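You operate a simulated robot arm through the tools that you are given. There is no shell and no other tool. Be economical: measure what you need, move in short steps, check, and stop when the job is done.

You run a simulated two-armed robot. Do the job below in one go: nothing can be reset, and whatever is moved stays where it is left.

TASK
Give motor Y57 its test run with the speed dial at 2000, then stop it.
Fine: clamp it, push the socket on with the power off, shut the guard; wait for the verdict; after STOP leave all as it is, power on.

The check looks at the end state, three seconds after you hand in, the way a careful person would. Anything else that was tipped, shoved, dropped, spilled or broken makes it a failure.

THE ROBOT
Two 7-joint arms with fingered hands on one trunk, on a base that drives. Base frame: it is fixed to the floor where the robot stands at the start and does not move with it; the origin is under the middle of the robot, x ahead of it, y to its left, z up. Units: mm, degrees, N and s.
The left shoulder is at the start at [90, 128, 1134], the right one opposite. Places, roughly: clamp lever [600, -200, 900]; guard of the test stand [700, -100, 1100]; power switch of the test stand [400, 0, 900]; seat of the test stand [600, -100, 800]; socket of the test stand [500, -100, 900]; speed dial [500, -100, 900]; test stand [600, -100, 1000]. Payload 5 kg a hand.
Tool frame (each hand has its own): the origin (TCP) lies between the finger pads and is the grasp point; the fingertips stand 37 mm ahead of it; z points along the fingers, y is the line along which they close. Largest opening 124 mm; the body of the gripper starts 43 mm behind the TCP. The gripper is a hand of 3 fingers: y runs from the thumb to the fingers, the wrist lies at [-21, -116, -203] in the tool frame, and closing takes about 1.5 s.
Orientation is that of the tool frame in the base frame, as a unit quaternion [x, y, z, w]. With the fingers straight down and the wrist toward the robot, the tool's x, y and z point along [0, 1, 0], [1, 0, 0] and [0, 0, -1] of the base frame.

THE INTERFACE
- The arms move only by the tool play_rows. It takes "left_moves", "right_moves" or both (then of equal length, played together; a hand with none holds still); each is a list that holds one entry, the list of rows, each a list of 6 numbers: the shift along the base's x, y, z in mm, then the turn, a rotation vector about the base's x, y, z in degrees. In form: [[[dx, dy, dz, rx, ry, rz], ...]]. A call has 1 to 12 rows; each row shifts and turns the commanded pose from where the row before left it. "left_fingers" and "right_fingers" are, for a hand that has rows, the finger opening in mm, from 0 to 124, set as the call begins (left out, the last holds). A row lasts 0.2 s, in which the tool goes at most 50 mm and 8.6 degrees; a call with a longer step from one row to the next is refused whole, and so is a gripper value outside its range. Where a pose cannot be reached the arm comes as near as it can. A force on the tool above 90 N (or 10 N above the force at the start of the call, whichever is more), or a blocked arm, ends the call early, and 0.2 s more pass. Each finger travels about 45 mm/s and halts on what it meets, pressing with about 31 N; the grip force reading is that of the motor and also rises with nothing between the fingers. The clock runs only during rows and for 0.2 s after the last one: add rows that do not move to give the fingers time. It gives the time, the measured TCP pose, the force on the tool (base axes), the opening and the grip force at its end, in the units of the frame above (readings bear some noise), with the torque about the TCP (base axes, N m) and any sound that the robot's microphone picked up, and new pictures: "views" is both (left out), scene, wrist or none (wrist: the cameras of the hands that moved).
- Cameras (640 x 400 px; columns grow to the right, rows downward): "scene" is now at [250.9, -29.8, 1300.4]; the picture's right is [-0.33, -0.95, 0.00], its down [-0.51, 0.17, -0.84] and it looks along [0.80, -0.27, -0.54] (base axes); focal length 214 px, centre (320, 200). "left" rides on the left gripper at [-72, -104, -154] in its tool frame; the picture's right is [-0.83, -0.26, 0.49], its down [0.51, -0.72, 0.47] and it looks along [0.23, 0.64, 0.73] (tool axes); focal length 243 px, centre (320, 200). "right" rides on the right gripper at [72, -104, -154] in its tool frame; the picture's right is [-0.83, 0.26, -0.49], its down [-0.51, -0.72, 0.47] and it looks along [-0.23, 0.64, 0.73] (tool axes); focal length 243 px, centre (320, 200). There is no depth. A picture from a camera that has moved, and an enlarged one, comes with that camera's place and axes in the base frame and with its lens.
- lift_body(by): slides the trunk up (or, below 0, down) by that many mm; the arms and the scene camera ride with it, the base frame stays. It gives what a move gives, with no picture.
- roll_base(legs): drives the robot by 1 to 6 legs, each [ahead, left, turn to the left] in mm, mm and degrees, along the robot's own axes; the way and the turn of a leg run together, so that a leg with both is an arc; at most 1500 mm and 180 degrees a leg. The arms and the cameras ride along, it lands a little off, and it stops where it bumps. It gives what a move gives, and a new picture of the scene camera.
- move_fingers(index, middle, thumb_bend, thumb_turn, hand): sets how far each is bent, from 0 (flat) to 100 (curled in); at 30 the hand is open as for a grip, at 70 the pads meet at the TCP. One left out holds its place. A second passes; each finger stops where it meets its share of the squeeze, and holds until it gets a number again. A gripper value or a shape takes the hand back. It gives what a move gives, with no picture; readings hold the bend of each and the force on the fingers (four entries, about 0 where the hand has none), thumb and palm. thumb_turn goes from beside the hand (0) to across from the fingers (100), as for a grip.
- grasp_type(shape, hand): the hand has 3 fingers and takes this shape, open, in about a second: jaw (thumb against the fingers, like two jaws); tri (thumb and two fingers); tip (a fingertip pinch); poke (one finger out to press); point (the index stretched); flat (the hand flat); cup (the hand cupped); fist (a fist). The gripper value then closes the fingers along that shape, each until it touches; the sizes above hold for jaw. It gives what a move gives, with no picture.
- turn_head(pan, tilt): turns the head with the scene camera to pan (to the left, within 80 degrees either way) and tilt (down, from -29 to 69), counted from straight ahead of the robot. It gives what a move gives, and a new picture of the scene camera.
- close_up(camera, box): a new picture of the part [left, top, right, bottom] of that camera's present view, enlarged. No time passes.
- finish_job(): hands the job in; it is judged then, once.

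Go step by step. Nothing tells you exact positions but the pictures and the camera data: compare them with the known pose of the tool, close in by small moves and look again before you grip or let go. The budget is 120 turns and 260 pictures, counting those below and the enlarged ones. Unless the task says otherwise, let go and move clear before handing in, and close with one line.

The tools are called after "Call:" by a JSON object that holds its "op" and its "data". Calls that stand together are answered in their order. play_rows: Moves the arms, as the interface text tells. Its arguments: {"type":"object","properties":{"left_moves":{"type":"array","items":{"type":"array","items":{"type":"array","items":{"type":"number"}}}},"left_fingers":{"type":"number"},"right_moves":{"type":"array","items":{"type":"array","items":{"type":"array","items":{"type":"number"}}}},"right_fingers":{"type":"number"},"views":{"type":"string","enum":["both","scene","wrist","none"]}},"required":[]} The other tools are called the same way: lift_body (by) slides the trunk up or down; grasp_type (shape, hand) gives the hand a shape; move_fingers (index, middle, thumb_bend, thumb_turn, hand) moves the fingers one by one; roll_base (legs) drives the base; turn_head (pan, tilt) turns the head that bears the scene camera; close_up (camera, box) takes an enlarged picture of a part of a camera's view; finish_job () hands the job in.

At the start:

```text
clock: 0.0
left_tcp_pos: [819.0, 146.5, 1372.4]
left_tcp_rot: [0.707, 0.707, 0.0, 0.0]
left_contact_force: [0.8, 0.6, 1.0]
left_wrist_torque: [0.0, 0.0, -0.01]
left_width: 123.7
left_gripper_force: 0.1
left_shape: jaw
left_bend: [30.0, 30.0, 30.0, 98.0]
left_finger forces: [0.0, 0.1, 0.1, 0.1, 0.1, 0.1]
right_tcp_pos: [614.5, -392.0, 1366.8]
right_tcp_rot: [0.707, 0.707, 0.0, 0.0]
right_contact_force: [0.1, -0.2, -0.6]
right_wrist_torque: [0.01, 0.01, 0.02]
right_width: 123.8
right_gripper_force: 0.1
right_shape: jaw
right_bend: [30.0, 30.0, 30.0, 98.0]
right_finger forces: [0.0, 0.0, 0.1, 0.0, 0.0, 0.0]
trunk travel left (down, up): [-325.0, 238.0]
robot x, y, heading: [-3.1, 0.4, -0.2]
head pan, tilt: [-19.0, 32.5]
```

scene: 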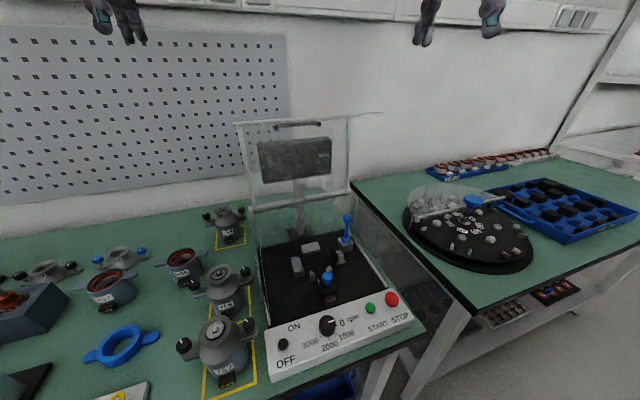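
right: 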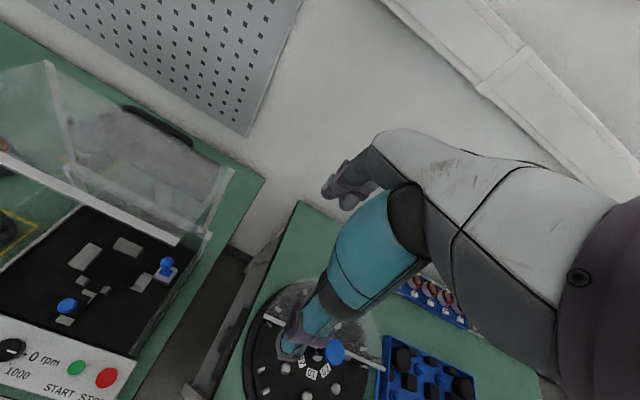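
left: 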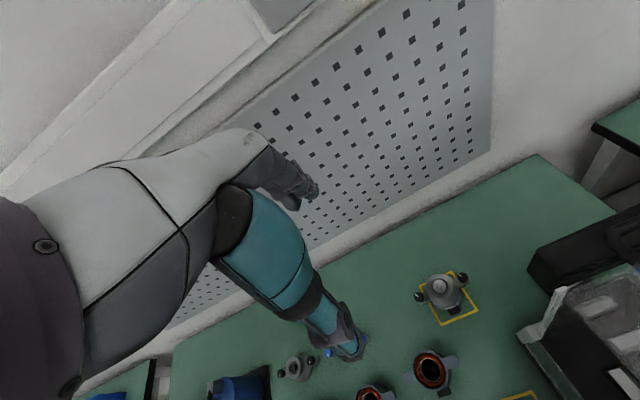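

I see the test stand ahead with its guard open, and motors on the left with labels. I'll enlarge the labels and the stand.

Call:
{"op": "close_up", "data": {"camera": "scene", "box": [160, 190, 280, 390]}}

Call:
{"op": "close_up", "data": {"camera": "scene", "box": [230, 200, 430, 390]}}

Call:
{"op": "close_up", "data": {"camera": "scene", "box": [230, 100, 390, 220]}}

```text
2.00 times, centred on (220, 290) of scene
camera zoom: at [250.9, -29.8, 1300.4], right [-0.33, -0.95, 0.0], down [-0.51, 0.17, -0.84], along [0.8, -0.27, -0.54], focal length 429 px, centre (520, 20)
```

zoom: 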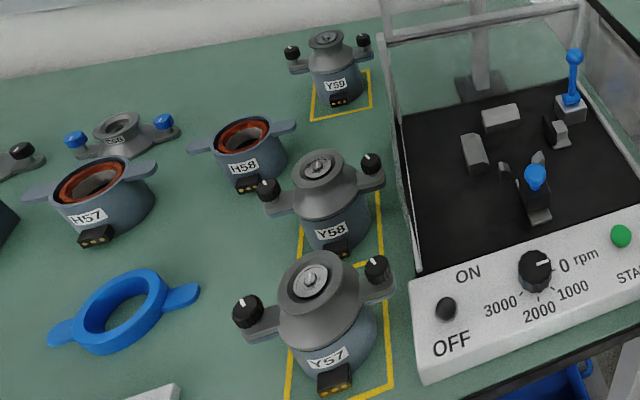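

```text
2.11 times, centred on (330, 295) of scene
camera zoom: at [250.9, -29.8, 1300.4], right [-0.33, -0.95, 0.0], down [-0.51, 0.17, -0.84], along [0.8, -0.27, -0.54], focal length 452 px, centre (299, 0)
```

zoom: 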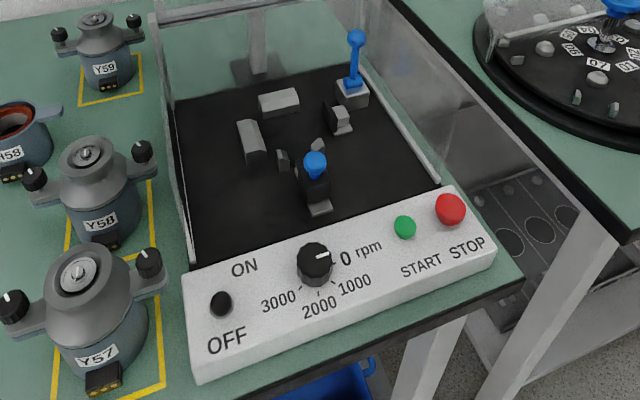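

```text
3.33 times, centred on (310, 160) of scene
camera zoom: at [250.9, -29.8, 1300.4], right [-0.33, -0.95, 0.0], down [-0.51, 0.17, -0.84], along [0.8, -0.27, -0.54], focal length 715 px, centre (353, 333)
```

zoom: 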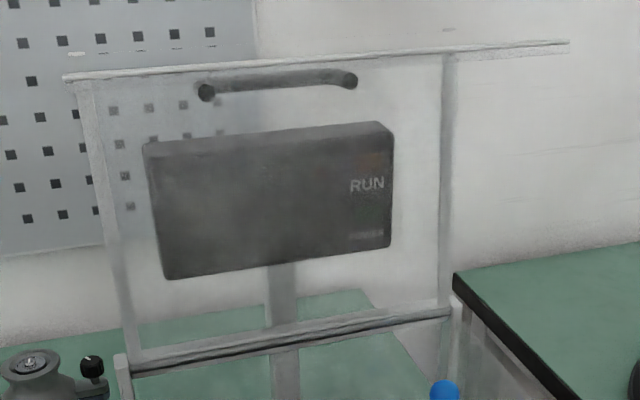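

Y57 stands nearest on the left (about [508, 81]), its connector facing me; the stand's dial is near [456, -114] and the switch near [449, -26] (currently OFF seemingly). These are too close to reach from above, so I back up 200 mm and look again.

Call:
{"op": "roll_base", "data": {"legs": [[-200, 0, 0]]}}

Call:
{"op": "turn_head", "data": {"pan": -8, "tilt": 38}}

```text
clock: 1.6
left_tcp_pos: [624.4, 146.0, 1370.8]
left_tcp_rot: [0.707, 0.707, -0.001, 0.0]
left_contact_force: [-0.4, -0.9, -1.5]
left_wrist_torque: [0.0, 0.02, -0.01]
left_width: 123.4
left_gripper_force: 0.0
left_shape: jaw
left_bend: [30.0, 30.0, 30.0, 98.0]
left_finger forces: [0.1, 0.0, 0.0, 0.1, 0.0, 0.1]
right_tcp_pos: [418.6, -392.2, 1364.7]
right_tcp_rot: [0.707, 0.707, -0.001, 0.0]
right_contact_force: [0.4, 0.1, 0.2]
right_wrist_torque: [0.0, 0.04, -0.03]
right_width: 123.7
right_gripper_force: 0.1
right_shape: jaw
right_bend: [30.0, 30.0, 30.0, 98.0]
right_finger forces: [0.0, 0.0, 0.0, 0.0, 0.1, 0.0]
trunk travel left (down, up): [-325.0, 238.0]
robot x, y, heading: [-200.9, 0.7, -0.0]
head pan, tilt: [-19.0, 32.5]
camera scene: at [54.7, -29.7, 1299.8], right [-0.33, -0.95, 0.0], down [-0.51, 0.17, -0.84], along [0.8, -0.27, -0.54], focal length 214 px, centre (320, 200)
```

scene: 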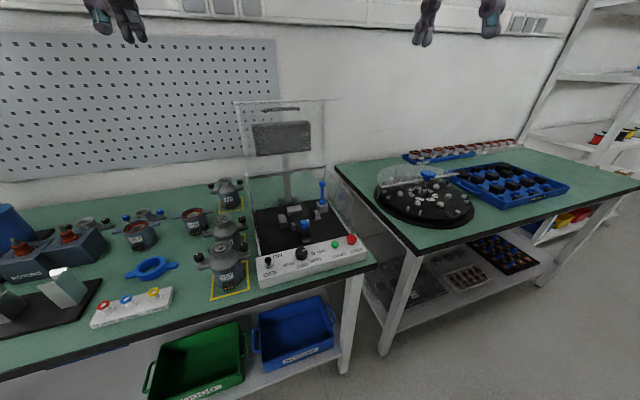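

```text
clock: 2.3
left_tcp_pos: [620.4, 146.4, 1373.9]
left_tcp_rot: [0.706, 0.708, 0.0, 0.0]
left_contact_force: [-0.2, -0.4, 0.3]
left_wrist_torque: [-0.01, -0.02, 0.01]
left_width: 123.6
left_gripper_force: 0.1
left_shape: jaw
left_bend: [30.0, 30.0, 30.0, 98.0]
left_finger forces: [0.0, 0.0, 0.0, 0.0, 0.1, 0.0]
right_tcp_pos: [414.8, -392.6, 1365.5]
right_tcp_rot: [0.707, 0.707, 0.0, 0.0]
right_contact_force: [-1.4, 0.7, -1.3]
right_wrist_torque: [-0.01, -0.03, 0.01]
right_width: 123.6
right_gripper_force: 0.1
right_shape: jaw
right_bend: [30.0, 30.0, 30.0, 98.0]
right_finger forces: [0.0, 0.0, 0.1, 0.0, 0.0, 0.0]
trunk travel left (down, up): [-325.0, 238.0]
robot x, y, heading: [-200.8, -1.6, -0.1]
head pan, tilt: [-8.0, 38.0]
camera scene: at [52.4, -12.7, 1292.2], right [-0.14, -0.99, 0.0], down [-0.61, 0.09, -0.79], along [0.78, -0.11, -0.61], focal length 214 px, centre (320, 200)
```

scene: 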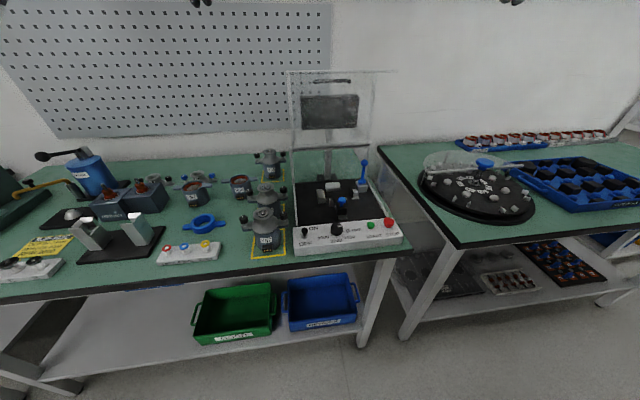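

Baseline of 200 mm lets me triangulate. I enlarge the stand and Y57 from here.

Call:
{"op": "close_up", "data": {"camera": "scene", "box": [280, 160, 420, 260]}}

Call:
{"op": "close_up", "data": {"camera": "scene", "box": [220, 140, 300, 260]}}

Call:
{"op": "close_up", "data": {"camera": "scene", "box": [280, 60, 400, 190]}}

```text
4.00 times, centred on (350, 210) of scene
camera zoom: at [52.4, -12.7, 1292.2], right [-0.14, -0.99, 0.0], down [-0.61, 0.09, -0.79], along [0.78, -0.11, -0.61], focal length 858 px, centre (200, 160)
```

zoom: 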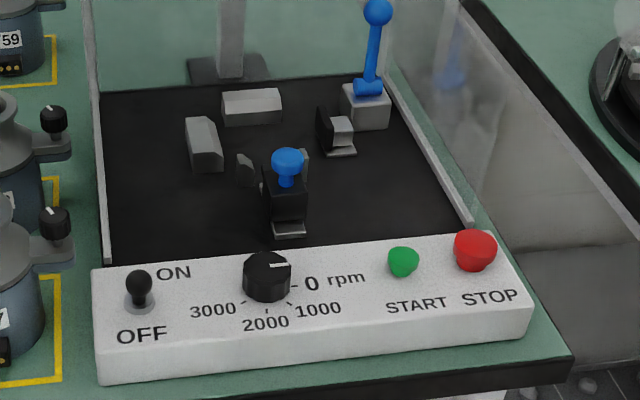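

```text
3.33 times, centred on (260, 200) of scene
camera zoom: at [52.4, -12.7, 1292.2], right [-0.14, -0.99, 0.0], down [-0.61, 0.09, -0.79], along [0.78, -0.11, -0.61], focal length 715 px, centre (520, 200)
```

zoom: 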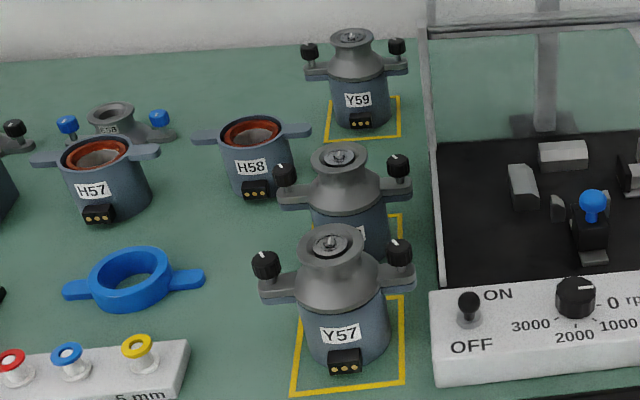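

```text
3.08 times, centred on (340, 125) of scene
camera zoom: at [52.4, -12.7, 1292.2], right [-0.14, -0.99, 0.0], down [-0.61, 0.09, -0.79], along [0.78, -0.11, -0.61], focal length 660 px, centre (258, 431)
```

zoom: 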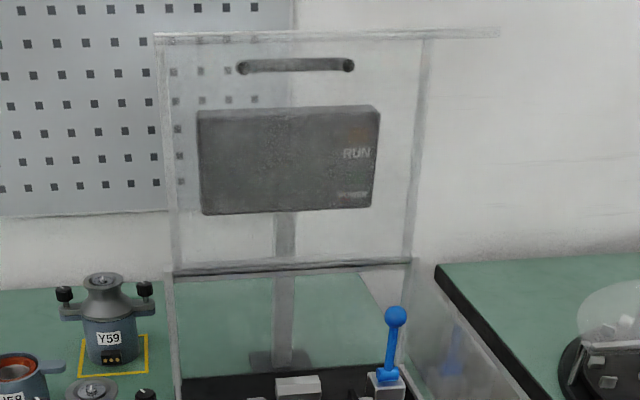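

The dial top is triangulated at about [454, -115, 883], Y57's axis at [481, 71], top 931, table 826. I look closer at the motor and the seat.

Call:
{"op": "close_up", "data": {"camera": "scene", "box": [245, 200, 293, 258]}}

Call:
{"op": "close_up", "data": {"camera": "scene", "box": [315, 155, 385, 225]}}

```text
6.90 times, centred on (269, 229) of scene
camera zoom: at [52.4, -12.7, 1292.2], right [-0.14, -0.99, 0.0], down [-0.61, 0.09, -0.79], along [0.78, -0.11, -0.61], focal length 1479 px, centre (672, 0)
```

zoom: 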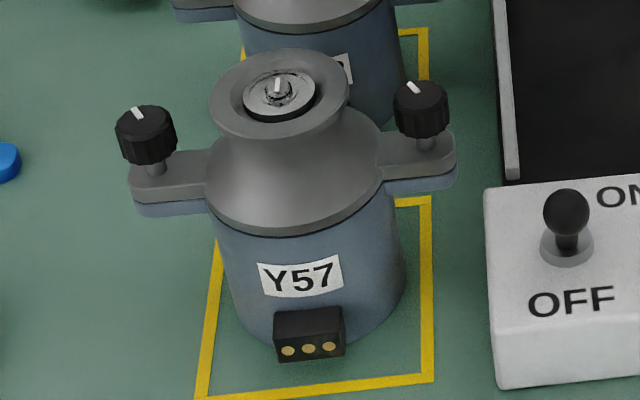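

```text
5.71 times, centred on (350, 190) of scene
camera zoom: at [52.4, -12.7, 1292.2], right [-0.14, -0.99, 0.0], down [-0.61, 0.09, -0.79], along [0.78, -0.11, -0.61], focal length 1226 px, centre (149, 257)
```

zoom: 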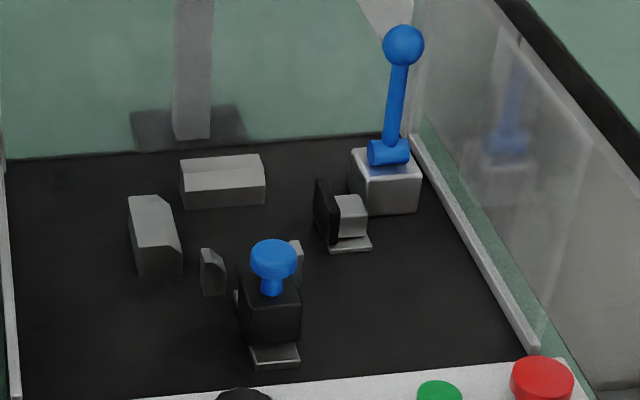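

Y57 has its connector toward me; the seat is around [630, -149], with the lever ball at about [657, -247, 954]. I bring the left hand above Y57 to look.

Call:
{"op": "play_rows", "data": {"left_moves": [[[-17, -9.4, -36, 0, 0, 0], [-17, -9.4, -36, 0, 0, 0], [-17, -9.4, -36, 0, 0, 0], [-17, -9.4, -36, 0, 0, 0], [-17, -9.4, -36, 0, 0, 0], [-17, -9.4, -36, 0, 0, 0], [-17, -9.4, -36, 0, 0, 0], [-17, -9.4, -36, 0, 0, 0], [0, 0, 0, 0, 0, 0]]], "left_fingers": 124}}

```text
clock: 4.3
left_tcp_pos: [487.6, 72.0, 1083.3]
left_tcp_rot: [0.707, 0.707, 0.0, 0.0]
left_contact_force: [0.5, -0.3, 0.4]
left_wrist_torque: [0.02, 0.01, -0.04]
left_width: 123.9
left_gripper_force: 0.0
left_shape: jaw
left_bend: [30.0, 30.0, 30.0, 98.0]
left_finger forces: [0.0, 0.0, 0.0, 0.0, 0.1, 0.1]
right_tcp_pos: [416.5, -392.7, 1366.0]
right_tcp_rot: [0.707, 0.707, 0.0, 0.0]
right_contact_force: [1.2, 0.3, 0.8]
right_wrist_torque: [0.03, -0.01, 0.02]
right_width: 123.8
right_gripper_force: 0.1
right_shape: jaw
right_bend: [30.0, 30.0, 30.0, 98.0]
right_finger forces: [0.0, 0.0, 0.1, 0.1, 0.0, 0.0]
trunk travel left (down, up): [-325.0, 238.0]
robot x, y, heading: [-195.6, -0.3, 0.1]
head pan, tilt: [-8.0, 38.0]
camera scene: at [53.1, -12.7, 1292.0], right [-0.14, -0.99, 0.0], down [-0.61, 0.09, -0.79], along [0.78, -0.11, -0.62], focal length 214 px, centre (320, 200)
camera left: at [382.0, -1.4, 1236.9], right [-0.26, -0.83, -0.49], down [-0.72, 0.51, -0.47], along [0.64, 0.23, -0.73], focal length 243 px, centre (320, 200)
```

scene: 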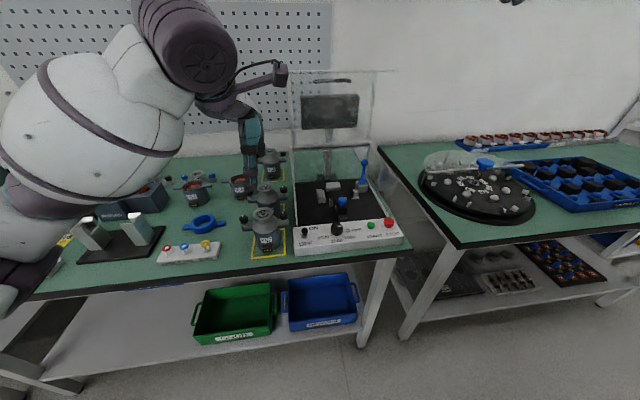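
left: 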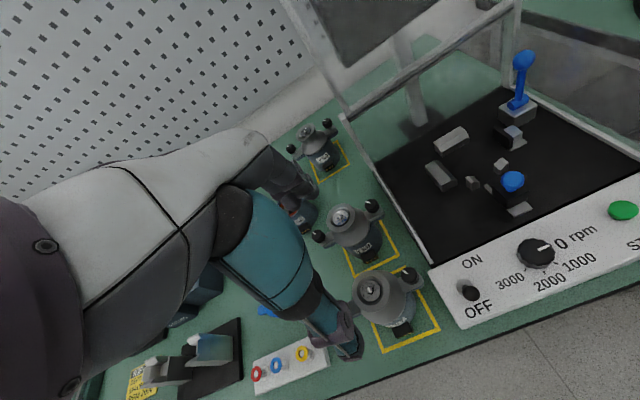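

Hub position agrees ([481, 71]). I check the connector yaw and seat with enlarged wrist views.

Call:
{"op": "close_up", "data": {"camera": "left", "box": [340, 250, 450, 360]}}

Call:
{"op": "close_up", "data": {"camera": "left", "box": [400, 40, 560, 240]}}

```text
3.64 times, centred on (395, 305) of left
camera zoom: at [382.0, -1.4, 1236.9], right [-0.26, -0.83, -0.49], down [-0.72, 0.51, -0.47], along [0.64, 0.23, -0.73], focal length 882 px, centre (47, -182)
```

zoom: 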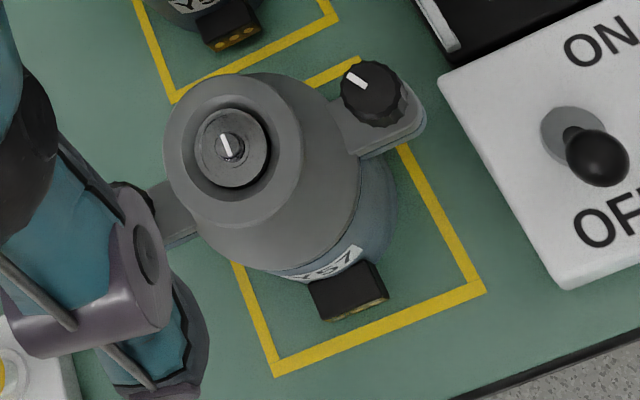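

```text
2.00 times, centred on (480, 140) of left
camera zoom: at [382.0, -1.4, 1236.9], right [-0.26, -0.83, -0.49], down [-0.72, 0.51, -0.47], along [0.64, 0.23, -0.73], focal length 485 px, centre (0, 320)
```

zoom: 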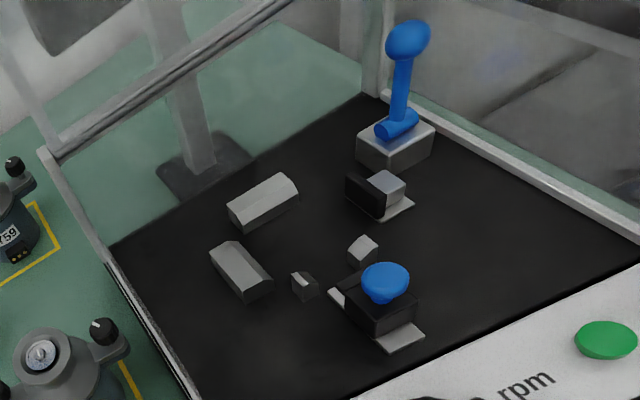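

The seat pocket is at about [615, -145], floor 846, stops about 30 mm high; Y57 yaw is square. I'll grip the body across x, thumb above the connector. First I narrow the opening and go down partway.

Call:
{"op": "play_rows", "data": {"left_moves": [[[-5, 0, -25, 0, 0, 0], [0, 0, -25, 0, 0, 0], [0, 0, -25, 0, 0, 0], [0, 0, 0, 0, 0, 0], [0, 0, 0, 0, 0, 0]]], "left_fingers": 104}}

Call:
{"op": "close_up", "data": {"camera": "scene", "box": [220, 140, 310, 260]}}

```text
clock: 5.5
left_tcp_pos: [480.7, 69.7, 1009.2]
left_tcp_rot: [0.707, 0.707, -0.001, -0.001]
left_contact_force: [0.1, 0.0, -0.1]
left_wrist_torque: [0.01, 0.01, 0.0]
left_width: 104.3
left_gripper_force: 0.0
left_shape: jaw
left_bend: [27.0, 33.0, 46.0, 98.0]
left_finger forces: [0.1, 0.0, 0.0, 0.0, 0.1, 0.1]
right_tcp_pos: [416.9, -392.1, 1366.5]
right_tcp_rot: [0.707, 0.707, 0.0, 0.0]
right_contact_force: [0.3, 0.2, 0.4]
right_wrist_torque: [-0.02, 0.01, -0.01]
right_width: 123.8
right_gripper_force: 0.1
right_shape: jaw
right_bend: [30.0, 30.0, 30.0, 98.0]
right_finger forces: [0.1, 0.0, 0.0, 0.0, 0.1, 0.0]
trunk travel left (down, up): [-325.0, 238.0]
robot x, y, heading: [-202.4, 0.6, -0.1]
head pan, tilt: [-8.0, 38.0]
camera scene: at [53.3, -12.6, 1292.0], right [-0.14, -0.99, 0.0], down [-0.61, 0.09, -0.79], along [0.78, -0.11, -0.62], focal length 214 px, centre (320, 200)
camera left: at [376.4, -2.5, 1161.8], right [-0.26, -0.83, -0.49], down [-0.72, 0.51, -0.47], along [0.64, 0.23, -0.73], focal length 243 px, centre (320, 200)
```

scene: 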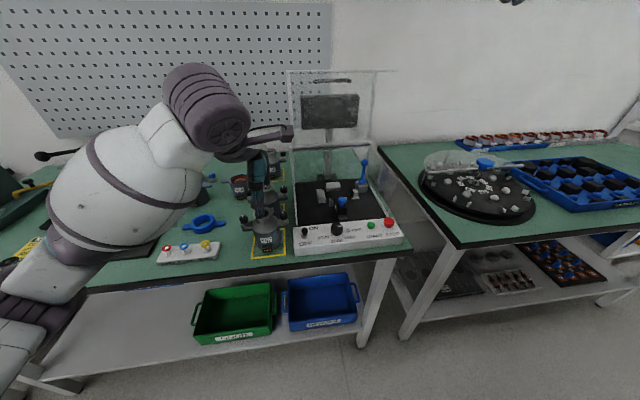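
left: 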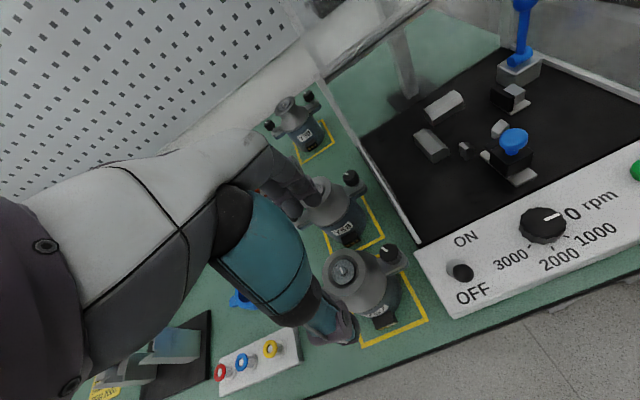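

```text
3.33 times, centred on (265, 200) of scene
camera zoom: at [53.3, -12.6, 1292.0], right [-0.14, -0.99, 0.0], down [-0.61, 0.09, -0.79], along [0.78, -0.11, -0.62], focal length 715 px, centre (503, 200)
```

zoom: 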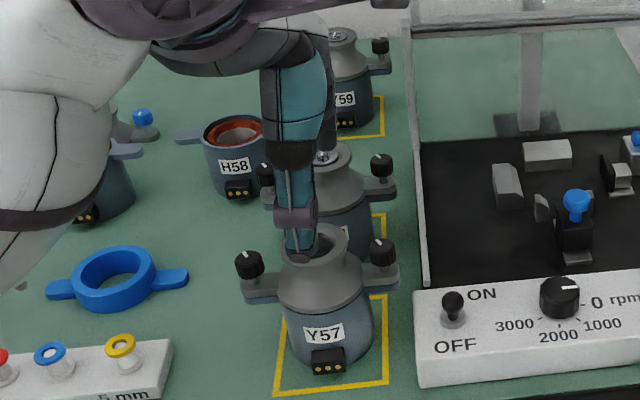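

The thumb and fingers straddle the hub well; I descend to gripping height (TCP ≈ 898).

Call:
{"op": "play_rows", "data": {"left_moves": [[[0, 0.8, -20, 0, 0, 0], [0, 0.8, -20, 0, 0, 0], [0, 0, -20, 0, 0, 0], [0, 0, -20, 0, 0, 0], [0, 0, -20, 0, 0, 0], [0, 0, -11, 0, 0, 0], [0, 0, 0, 0, 0, 0]]]}}

Call:
{"op": "close_up", "data": {"camera": "scene", "box": [220, 140, 310, 260]}}

Call:
{"op": "close_up", "data": {"camera": "left", "box": [240, 180, 440, 340]}}

```text
clock: 7.1
left_tcp_pos: [479.5, 71.2, 896.1]
left_tcp_rot: [0.707, 0.707, 0.0, 0.0]
left_contact_force: [-0.9, -0.9, 0.0]
left_wrist_torque: [-0.02, -0.02, 0.0]
left_width: 104.3
left_gripper_force: 0.0
left_shape: jaw
left_bend: [27.0, 33.0, 46.0, 98.0]
left_finger forces: [0.0, 0.1, 0.0, 0.0, 0.0, 0.1]
right_tcp_pos: [418.3, -392.7, 1365.8]
right_tcp_rot: [0.707, 0.707, 0.0, 0.0]
right_contact_force: [0.8, 0.2, -0.9]
right_wrist_torque: [0.01, 0.01, 0.01]
right_width: 123.8
right_gripper_force: 0.1
right_shape: jaw
right_bend: [30.0, 30.0, 30.0, 98.0]
right_finger forces: [0.0, 0.0, 0.1, 0.1, 0.0, 0.1]
trunk travel left (down, up): [-325.0, 238.0]
robot x, y, heading: [-197.1, 3.9, 0.4]
head pan, tilt: [-8.0, 38.0]
camera scene: at [53.3, -12.7, 1292.0], right [-0.14, -0.99, 0.0], down [-0.61, 0.09, -0.79], along [0.78, -0.11, -0.62], focal length 214 px, centre (320, 200)
camera left: at [375.7, -0.5, 1050.7], right [-0.26, -0.83, -0.49], down [-0.72, 0.51, -0.47], along [0.64, 0.23, -0.73], focal length 243 px, centre (320, 200)
```

scene: 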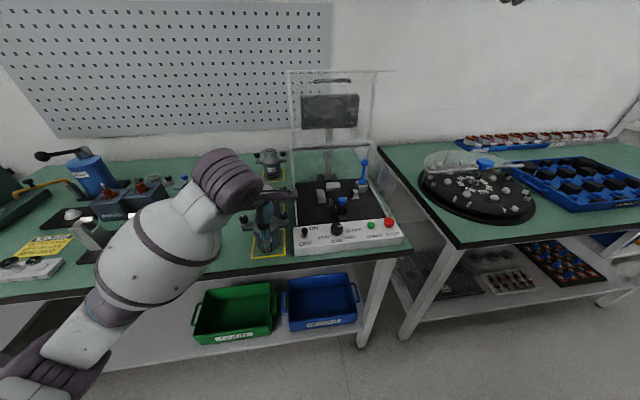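
left: 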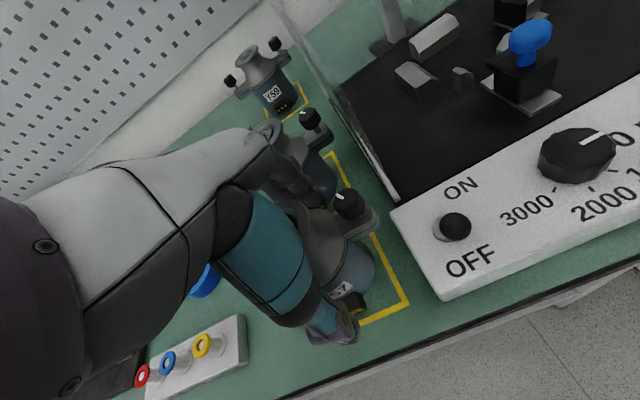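

```text
3.33 times, centred on (265, 200) of scene
camera zoom: at [53.3, -12.7, 1292.0], right [-0.14, -0.99, 0.0], down [-0.61, 0.09, -0.79], along [0.78, -0.11, -0.62], focal length 715 px, centre (503, 200)
```

zoom: 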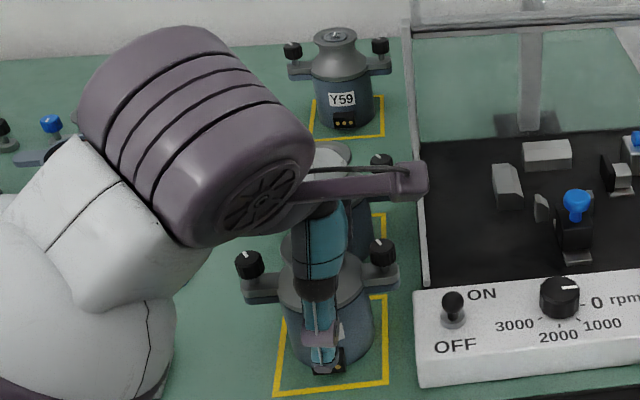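

```text
2.50 times, centred on (340, 260) of left
camera zoom: at [375.7, -0.5, 1050.7], right [-0.26, -0.83, -0.49], down [-0.72, 0.51, -0.47], along [0.64, 0.23, -0.73], focal length 606 px, centre (270, 50)
```

zoom: 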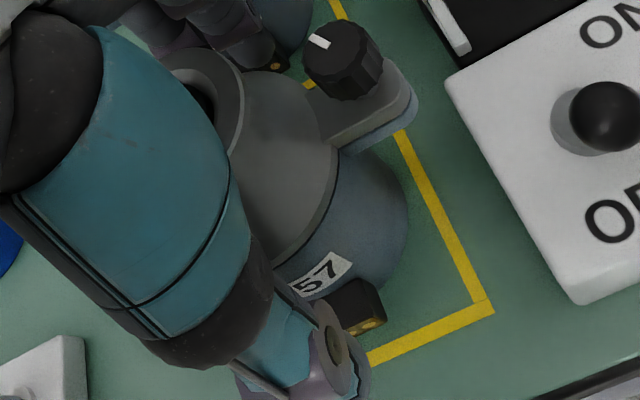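

No contact so far; the thumb is in front just above the connector. I close on the body.

Call:
{"op": "play_rows", "data": {"left_moves": [[[0, 0, 0, 0, 0, 0], [0, 0, 0, 0, 0, 0], [0, 0, 0, 0, 0, 0], [0, 0, 0, 0, 0, 0], [0, 0, 0, 0, 0, 0], [0, 0, 0, 0, 0, 0], [0, 0, 0, 0, 0, 0], [0, 0, 0, 0, 0, 0]]], "left_fingers": 20, "views": "wrist"}}

Call:
{"op": "close_up", "data": {"camera": "scene", "box": [220, 140, 310, 260]}}

```text
clock: 8.9
left_tcp_pos: [480.1, 72.3, 897.1]
left_tcp_rot: [0.707, 0.707, -0.001, -0.002]
left_contact_force: [-1.1, -0.8, 0.1]
left_wrist_torque: [0.0, -0.01, 0.04]
left_width: 61.4
left_gripper_force: 31.3
left_shape: jaw
left_bend: [74.0, 46.0, 69.0, 100.0]
left_finger forces: [17.8, 9.6, 0.1, 0.0, 28.1, 0.0]
right_tcp_pos: [415.8, -393.2, 1366.4]
right_tcp_rot: [0.707, 0.707, 0.0, 0.0]
right_contact_force: [0.9, -0.6, -0.5]
right_wrist_torque: [0.0, 0.0, 0.02]
right_width: 123.9
right_gripper_force: 0.0
right_shape: jaw
right_bend: [30.0, 30.0, 30.0, 98.0]
right_finger forces: [0.0, 0.0, 0.0, 0.0, 0.1, 0.0]
trunk travel left (down, up): [-325.0, 238.0]
robot x, y, heading: [-197.6, 2.3, -0.0]
head pan, tilt: [-8.0, 38.0]
camera left: at [375.8, -0.4, 1050.6], right [-0.26, -0.83, -0.49], down [-0.72, 0.51, -0.47], along [0.64, 0.23, -0.73], focal length 243 px, centre (320, 200)
```

left: 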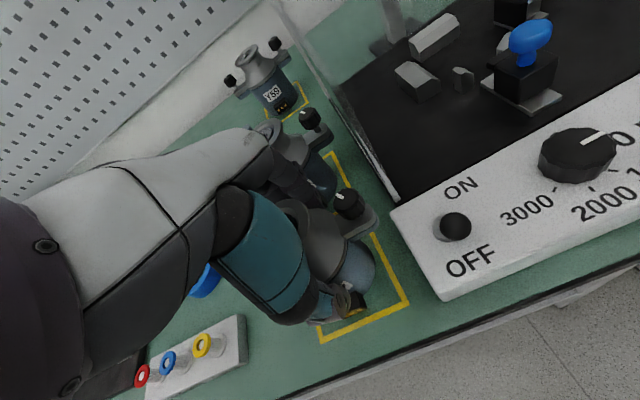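

```text
3.33 times, centred on (265, 200) of scene
camera zoom: at [53.4, -12.7, 1291.9], right [-0.14, -0.99, 0.0], down [-0.61, 0.09, -0.79], along [0.78, -0.11, -0.62], focal length 715 px, centre (503, 200)
```

zoom: 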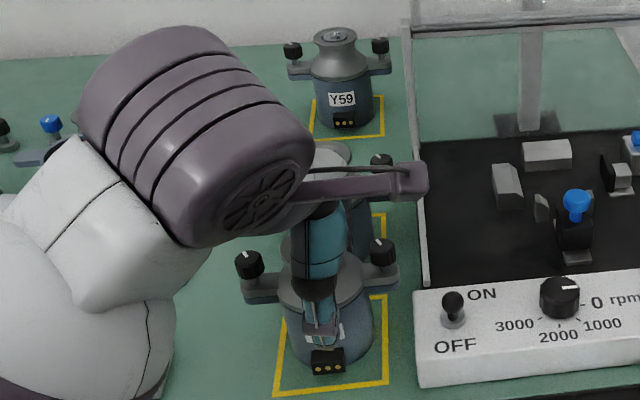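

Grip is balanced (about 28 N both sides). I lift a little to test, then up to clear the side panes.

Call:
{"op": "play_rows", "data": {"left_moves": [[[0, 0, 6, 0, 0, 0], [0, 0, 12, 0, 0, 0], [0, 0, 12, 0, 0, 0], [0, 0, 0, 0, 0, 0]]], "views": "none"}}

Call:
{"op": "close_up", "data": {"camera": "scene", "box": [220, 140, 310, 260]}}

Call:
{"op": "close_up", "data": {"camera": "left", "box": [240, 180, 440, 340]}}

```text
clock: 9.9
left_tcp_pos: [480.5, 72.2, 926.8]
left_tcp_rot: [0.707, 0.707, -0.001, 0.0]
left_contact_force: [-0.1, 0.8, -7.2]
left_wrist_torque: [-0.02, -0.01, 0.01]
left_width: 61.6
left_gripper_force: 30.6
left_shape: jaw
left_bend: [74.0, 46.0, 69.0, 100.0]
left_finger forces: [18.0, 10.0, 0.0, 0.1, 27.7, 0.1]
right_tcp_pos: [416.6, -392.3, 1367.1]
right_tcp_rot: [0.707, 0.707, 0.0, 0.0]
right_contact_force: [-0.1, 0.3, 0.5]
right_wrist_torque: [-0.01, 0.01, -0.03]
right_width: 123.8
right_gripper_force: 0.0
right_shape: jaw
right_bend: [30.0, 30.0, 30.0, 98.0]
right_finger forces: [0.1, 0.0, 0.0, 0.0, 0.0, 0.1]
trunk travel left (down, up): [-325.0, 238.0]
robot x, y, heading: [-198.2, 1.3, 0.0]
head pan, tilt: [-8.0, 38.0]
```

```text
3.33 times, centred on (265, 200) of scene
camera zoom: at [54.0, -12.4, 1291.8], right [-0.14, -0.99, 0.0], down [-0.61, 0.09, -0.79], along [0.78, -0.11, -0.62], focal length 715 px, centre (503, 200)
```

zoom: 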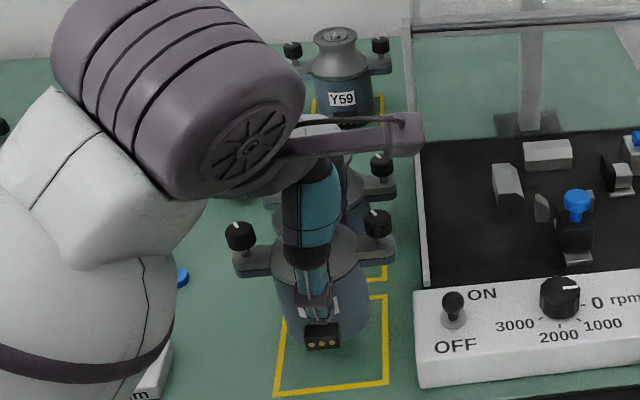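

```text
2.50 times, centred on (340, 260) of left
camera zoom: at [376.2, -0.1, 1080.1], right [-0.26, -0.83, -0.49], down [-0.72, 0.51, -0.47], along [0.64, 0.23, -0.73], focal length 606 px, centre (270, 50)
```

zoom: 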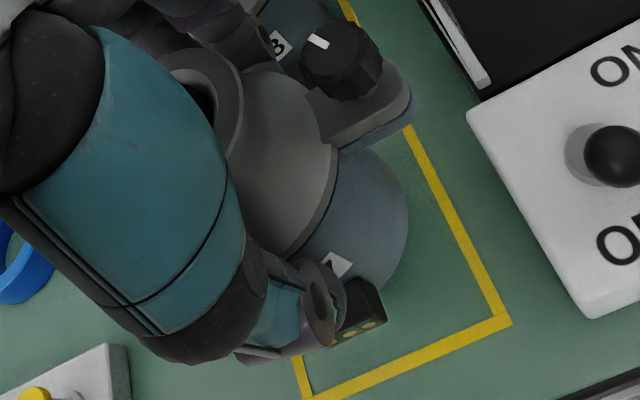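

The motor came up level. I raise it to TCP ≈ 1097, then carry it over the seat.

Call:
{"op": "play_rows", "data": {"left_moves": [[[0, 0, 34, 0, 0, 0], [0, 0, 34, 0, 0, 0], [0, 0, 34, 0, 0, 0], [0, 0, 34, 0, 0, 0], [0, 0, 34, 0, 0, 0], [20, -30, 0, 0, 0, 0], [20, -30, 0, 0, 0, 0], [20, -30, 0, 0, 0, 0], [20, -30, 0, 0, 0, 0], [20, -30, 0, 0, 0, 0], [20, -30, 0, 0, 0, 0], [14, -37, 0, 0, 0, 0]]]}}

```text
clock: 12.5
left_tcp_pos: [615.3, -146.2, 1098.7]
left_tcp_rot: [0.708, 0.707, 0.001, -0.002]
left_contact_force: [0.1, -1.4, -7.3]
left_wrist_torque: [0.04, -0.01, 0.02]
left_width: 60.9
left_gripper_force: 31.1
left_shape: jaw
left_bend: [74.0, 46.0, 69.0, 100.0]
left_finger forces: [18.3, 9.9, 0.0, 0.0, 27.8, 0.3]
right_tcp_pos: [417.9, -395.9, 1364.1]
right_tcp_rot: [0.707, 0.707, 0.001, -0.002]
right_contact_force: [-0.5, -0.7, -0.2]
right_wrist_torque: [0.04, 0.03, 0.03]
right_width: 123.6
right_gripper_force: 0.0
right_shape: jaw
right_bend: [30.0, 30.0, 30.0, 98.0]
right_finger forces: [0.0, 0.0, 0.0, 0.0, 0.0, 0.0]
trunk travel left (down, up): [-325.0, 238.0]
robot x, y, heading: [-200.5, 1.8, -0.2]
head pan, tilt: [-8.0, 38.0]
camera scene: at [54.4, -15.7, 1291.7], right [-0.14, -0.99, 0.0], down [-0.61, 0.09, -0.79], along [0.78, -0.11, -0.62], focal length 214 px, centre (320, 200)
camera left: at [510.6, -218.7, 1252.2], right [-0.26, -0.83, -0.49], down [-0.72, 0.51, -0.47], along [0.64, 0.23, -0.73], focal length 243 px, centre (320, 200)
```

scene: 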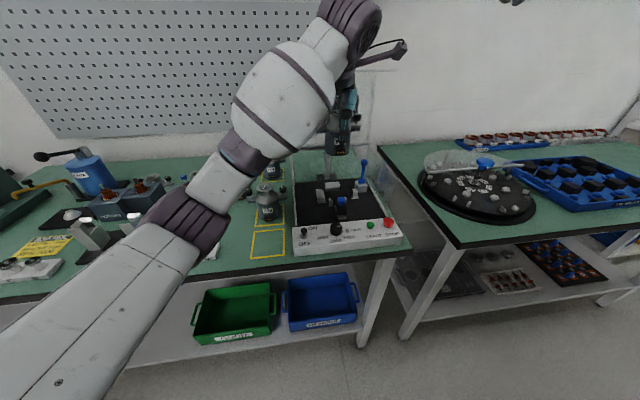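
left: 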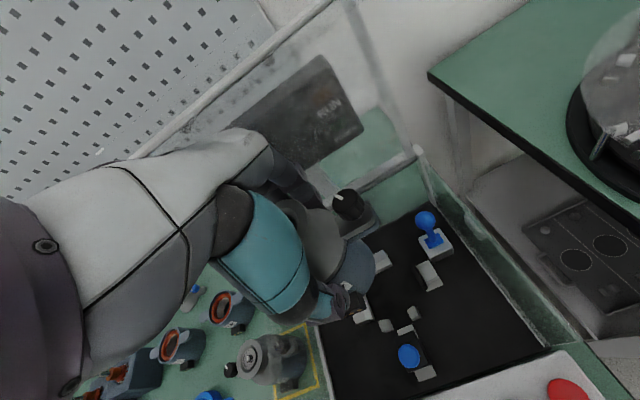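

Over the seat now with a good view from above. I enlarge it to verify seat coordinates.

Call:
{"op": "close_up", "data": {"camera": "left", "box": [310, 190, 490, 390]}}

Call:
{"op": "close_up", "data": {"camera": "scene", "box": [290, 70, 410, 220]}}

```text
2.00 times, centred on (400, 290) of left
camera zoom: at [510.6, -218.7, 1252.2], right [-0.26, -0.83, -0.49], down [-0.72, 0.51, -0.47], along [0.64, 0.23, -0.73], focal length 485 px, centre (160, 20)
```

zoom: 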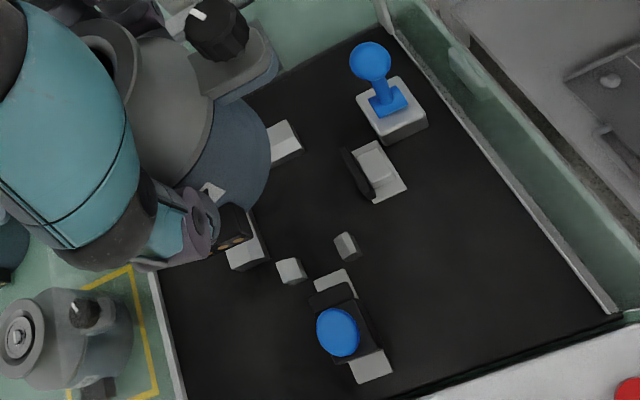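

```text
2.67 times, centred on (350, 145) of scene
camera zoom: at [54.4, -15.7, 1291.7], right [-0.14, -0.99, 0.0], down [-0.61, 0.09, -0.79], along [0.78, -0.11, -0.62], focal length 572 px, centre (240, 347)
```

zoom: 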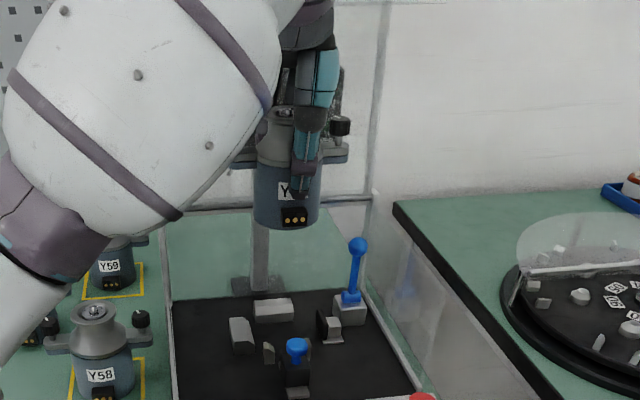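

Seat centre confirmed near [614, -146]. I lower to TCP 940 and check.

Call:
{"op": "play_rows", "data": {"left_moves": [[[-1, 0, -26, 0, 0, 0], [-1, 0, -26, 0, 0, 0], [0, 0, -26, 0, 0, 0], [0, 0, -26, 0, 0, 0], [0, 0, -26, 0, 0, 0], [0, 0, -24, 0, 0, 0], [0, 0, 0, 0, 0, 0]]]}}

Call:
{"op": "close_up", "data": {"camera": "left", "box": [280, 190, 440, 340]}}

Call:
{"op": "close_up", "data": {"camera": "scene", "box": [300, 140, 390, 230]}}

```text
clock: 14.1
left_tcp_pos: [609.9, -145.4, 948.1]
left_tcp_rot: [0.706, 0.708, 0.001, 0.002]
left_contact_force: [2.5, -5.7, 16.7]
left_wrist_torque: [0.15, 0.4, 0.07]
left_width: 62.0
left_gripper_force: 31.2
left_shape: jaw
left_bend: [74.0, 45.0, 69.0, 100.0]
left_finger forces: [21.0, 12.9, 0.0, 0.1, 31.5, 0.0]
right_tcp_pos: [414.9, -392.4, 1367.3]
right_tcp_rot: [0.707, 0.707, 0.001, 0.0]
right_contact_force: [-0.6, -0.1, -1.0]
right_wrist_torque: [-0.01, 0.01, -0.01]
right_width: 123.7
right_gripper_force: 0.0
right_shape: jaw
right_bend: [30.0, 30.0, 30.0, 98.0]
right_finger forces: [0.0, 0.0, 0.0, 0.0, 0.1, 0.1]
trunk travel left (down, up): [-325.0, 238.0]
robot x, y, heading: [-195.6, 2.3, 0.2]
head pan, tilt: [-8.0, 38.0]
camera scene: at [52.0, -13.0, 1292.4], right [-0.14, -0.99, 0.0], down [-0.61, 0.09, -0.79], along [0.78, -0.11, -0.61], focal length 214 px, centre (320, 200)
camera left: at [504.9, -217.9, 1100.6], right [-0.26, -0.83, -0.49], down [-0.72, 0.51, -0.48], along [0.64, 0.23, -0.73], focal length 243 px, centre (320, 200)
```

scene: 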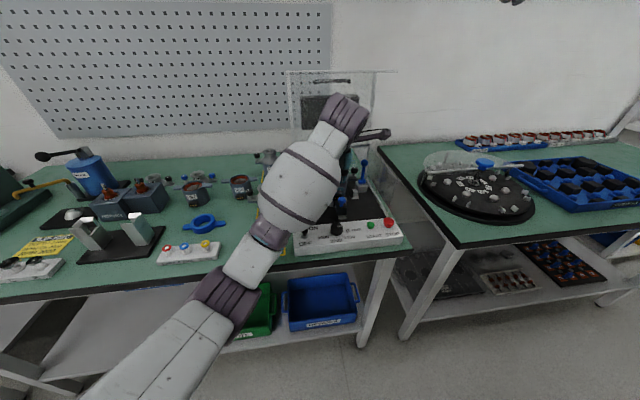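
left: 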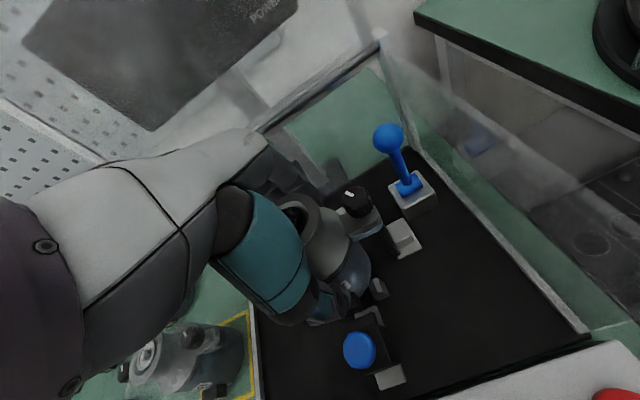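

```text
2.67 times, centred on (360, 265) of left
camera zoom: at [504.9, -217.9, 1100.6], right [-0.26, -0.83, -0.49], down [-0.72, 0.51, -0.48], along [0.64, 0.23, -0.73], focal length 647 px, centre (213, 27)
```

zoom: 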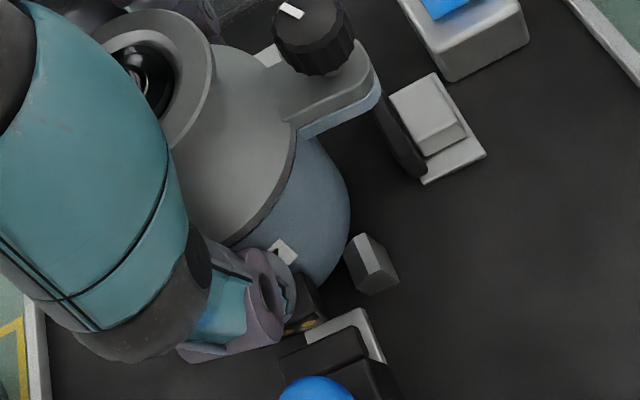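

```text
4.44 times, centred on (345, 185) of scene
camera zoom: at [52.0, -13.0, 1292.4], right [-0.14, -0.99, 0.0], down [-0.61, 0.09, -0.79], along [0.78, -0.11, -0.61], focal length 953 px, centre (209, 267)
```

zoom: 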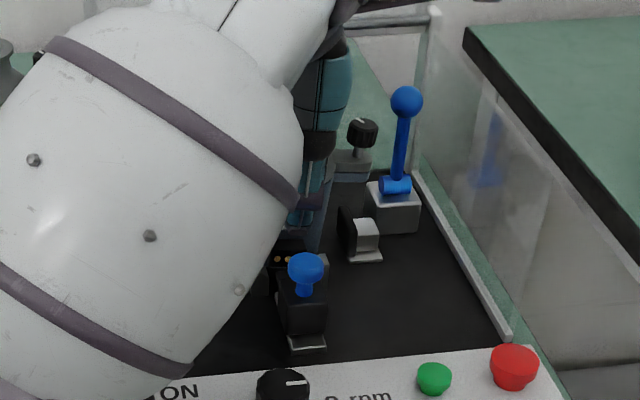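

The motor landed on a stop top: torque puts the contact at its left-front (left prong), and it tilted slightly. I lift 20 mm, shift a little right/ahead, and re-check.

Call:
{"op": "play_rows", "data": {"left_moves": [[[0, 0, 10, 0, 0, 0], [0, 0, 12, 0, 0, 0], [1, -3, 0, 0, 0, 0], [0, 0, 0, 0, 0, 0]]], "views": "wrist"}}

Call:
{"op": "close_up", "data": {"camera": "left", "box": [280, 190, 440, 340]}}

```text
clock: 15.1
left_tcp_pos: [613.6, -147.4, 965.1]
left_tcp_rot: [0.707, 0.707, -0.001, -0.001]
left_contact_force: [-0.4, 0.7, -7.9]
left_wrist_torque: [0.0, 0.02, -0.04]
left_width: 61.0
left_gripper_force: 31.0
left_shape: jaw
left_bend: [74.0, 46.0, 69.0, 100.0]
left_finger forces: [19.4, 10.2, 0.0, 0.1, 28.7, 0.0]
right_tcp_pos: [417.9, -392.4, 1365.5]
right_tcp_rot: [0.707, 0.707, -0.001, -0.001]
right_contact_force: [-0.5, 0.2, 0.6]
right_wrist_torque: [0.05, -0.03, 0.0]
right_width: 123.5
right_gripper_force: 0.1
right_shape: jaw
right_bend: [30.0, 30.0, 30.0, 98.0]
right_finger forces: [0.0, 0.0, 0.0, 0.0, 0.0, 0.0]
trunk travel left (down, up): [-325.0, 238.0]
robot x, y, heading: [-198.6, 0.9, -0.2]
head pan, tilt: [-8.0, 38.0]
camera left: at [510.1, -220.3, 1118.4], right [-0.26, -0.83, -0.49], down [-0.72, 0.51, -0.47], along [0.64, 0.23, -0.73], focal length 243 px, centre (320, 200)
```

left: 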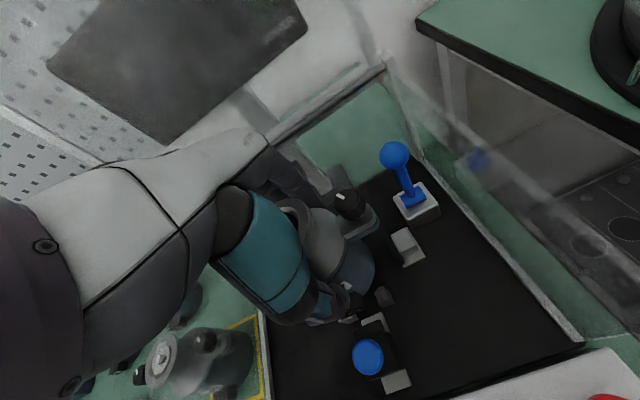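

```text
2.67 times, centred on (360, 265) of left
camera zoom: at [510.1, -220.3, 1118.4], right [-0.26, -0.83, -0.49], down [-0.72, 0.51, -0.47], along [0.64, 0.23, -0.73], focal length 647 px, centre (213, 27)
```

zoom: 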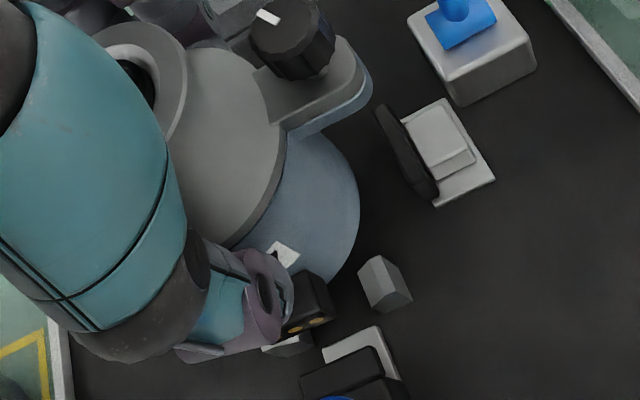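

Tilt recovered when lifted. Alignment with the prongs now looks centred (prong mid ≈ -147.5), so I descend slowly.

Call:
{"op": "play_rows", "data": {"left_moves": [[[0, 0, -8, 0, 0, 0], [0, 0, -6, 0, 0, 0], [0, 0, -5, 0, 0, 0], [0, 0, -5, 0, 0, 0], [0, 0, -5, 0, 0, 0], [0, 0, -5, 0, 0, 0], [0, 0, -5, 0, 0, 0]]], "views": "wrist"}}

Call:
{"op": "close_up", "data": {"camera": "left", "box": [280, 190, 440, 340]}}

```text
clock: 16.7
left_tcp_pos: [614.8, -148.1, 927.4]
left_tcp_rot: [0.707, 0.707, -0.001, 0.001]
left_contact_force: [8.1, 0.6, 0.1]
left_wrist_torque: [0.02, -0.53, 0.02]
left_width: 61.6
left_gripper_force: 31.0
left_shape: jaw
left_bend: [74.0, 45.0, 70.0, 100.0]
left_finger forces: [22.7, 13.1, 0.0, 0.0, 27.2, 0.1]
right_tcp_pos: [418.2, -392.6, 1366.3]
right_tcp_rot: [0.707, 0.707, -0.002, -0.001]
right_contact_force: [-0.4, 0.0, -0.3]
right_wrist_torque: [-0.01, 0.0, 0.03]
right_width: 123.8
right_gripper_force: 0.1
right_shape: jaw
right_bend: [30.0, 30.0, 30.0, 98.0]
right_finger forces: [0.0, 0.1, 0.1, 0.0, 0.0, 0.0]
trunk travel left (down, up): [-325.0, 238.0]
robot x, y, heading: [-196.9, -1.6, -0.0]
head pan, tilt: [-8.0, 38.0]
camera left: at [510.5, -220.4, 1080.7], right [-0.26, -0.83, -0.49], down [-0.72, 0.51, -0.47], along [0.64, 0.23, -0.73], focal length 243 px, centre (320, 200)
```

left: 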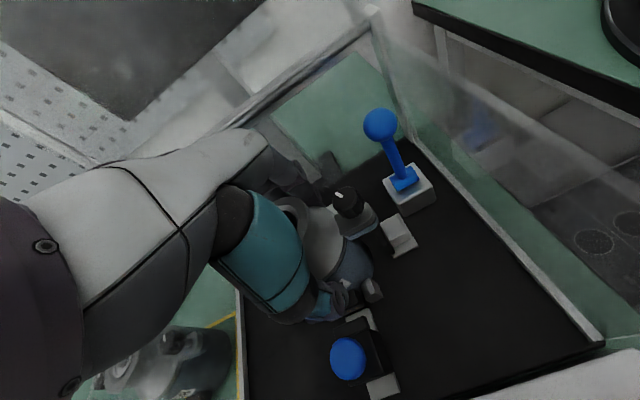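

```text
2.67 times, centred on (360, 265) of left
camera zoom: at [510.5, -220.4, 1080.7], right [-0.26, -0.83, -0.49], down [-0.72, 0.51, -0.47], along [0.64, 0.23, -0.73], focal length 647 px, centre (213, 27)
```

zoom: 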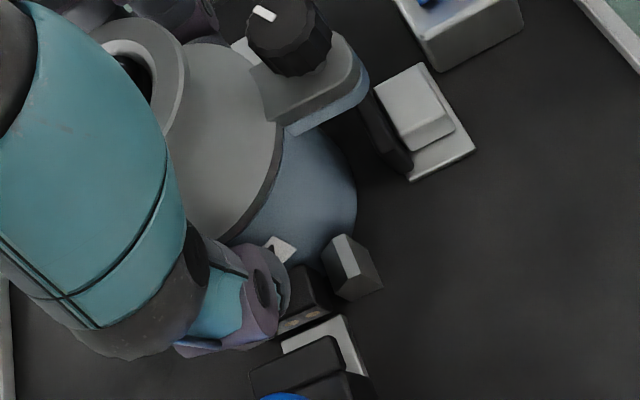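

It is sliding into the seat between the stops. I go on down to the floor in small steps.

Call:
{"op": "play_rows", "data": {"left_moves": [[[0.5, 0, -3, 0, 0, 0], [0.5, 0, -3, 0, 0, 0], [0, 0, -3, 0, 0, 0], [0, 0, -2, 0, 0, 0], [0, 0, -2, 0, 0, 0], [0, 0, 0, 0, 0, 0]]], "views": "none"}}

Call:
{"op": "close_up", "data": {"camera": "left", "box": [280, 190, 440, 340]}}

```text
clock: 18.1
left_tcp_pos: [612.3, -147.6, 923.5]
left_tcp_rot: [0.708, 0.706, 0.003, 0.005]
left_contact_force: [12.9, -1.6, 58.3]
left_wrist_torque: [-0.02, -0.96, 0.02]
left_width: 64.3
left_gripper_force: 30.8
left_shape: jaw
left_bend: [74.0, 42.0, 72.0, 100.0]
left_finger forces: [26.8, 17.6, 0.0, 0.1, 31.0, 0.1]
right_tcp_pos: [410.3, -390.5, 1368.9]
right_tcp_rot: [0.707, 0.707, 0.002, 0.0]
right_contact_force: [-0.3, 0.2, -0.5]
right_wrist_torque: [-0.01, 0.04, 0.02]
right_width: 123.6
right_gripper_force: 0.1
right_shape: jaw
right_bend: [30.0, 30.0, 30.0, 98.0]
right_finger forces: [0.0, 0.0, 0.1, 0.1, 0.0, 0.0]
trunk travel left (down, up): [-325.0, 238.0]
robot x, y, heading: [-199.9, 6.1, 0.0]
head pan, tilt: [-8.0, 38.0]
```

```text
2.67 times, centred on (360, 265) of left
camera zoom: at [505.3, -219.7, 1075.0], right [-0.26, -0.83, -0.49], down [-0.72, 0.51, -0.48], along [0.65, 0.23, -0.72], focal length 647 px, centre (213, 27)
```

zoom: 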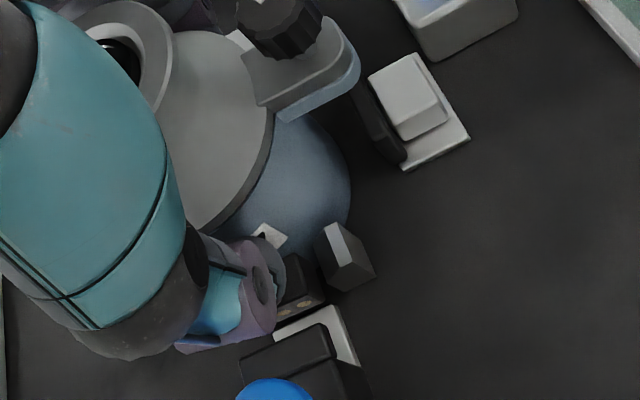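

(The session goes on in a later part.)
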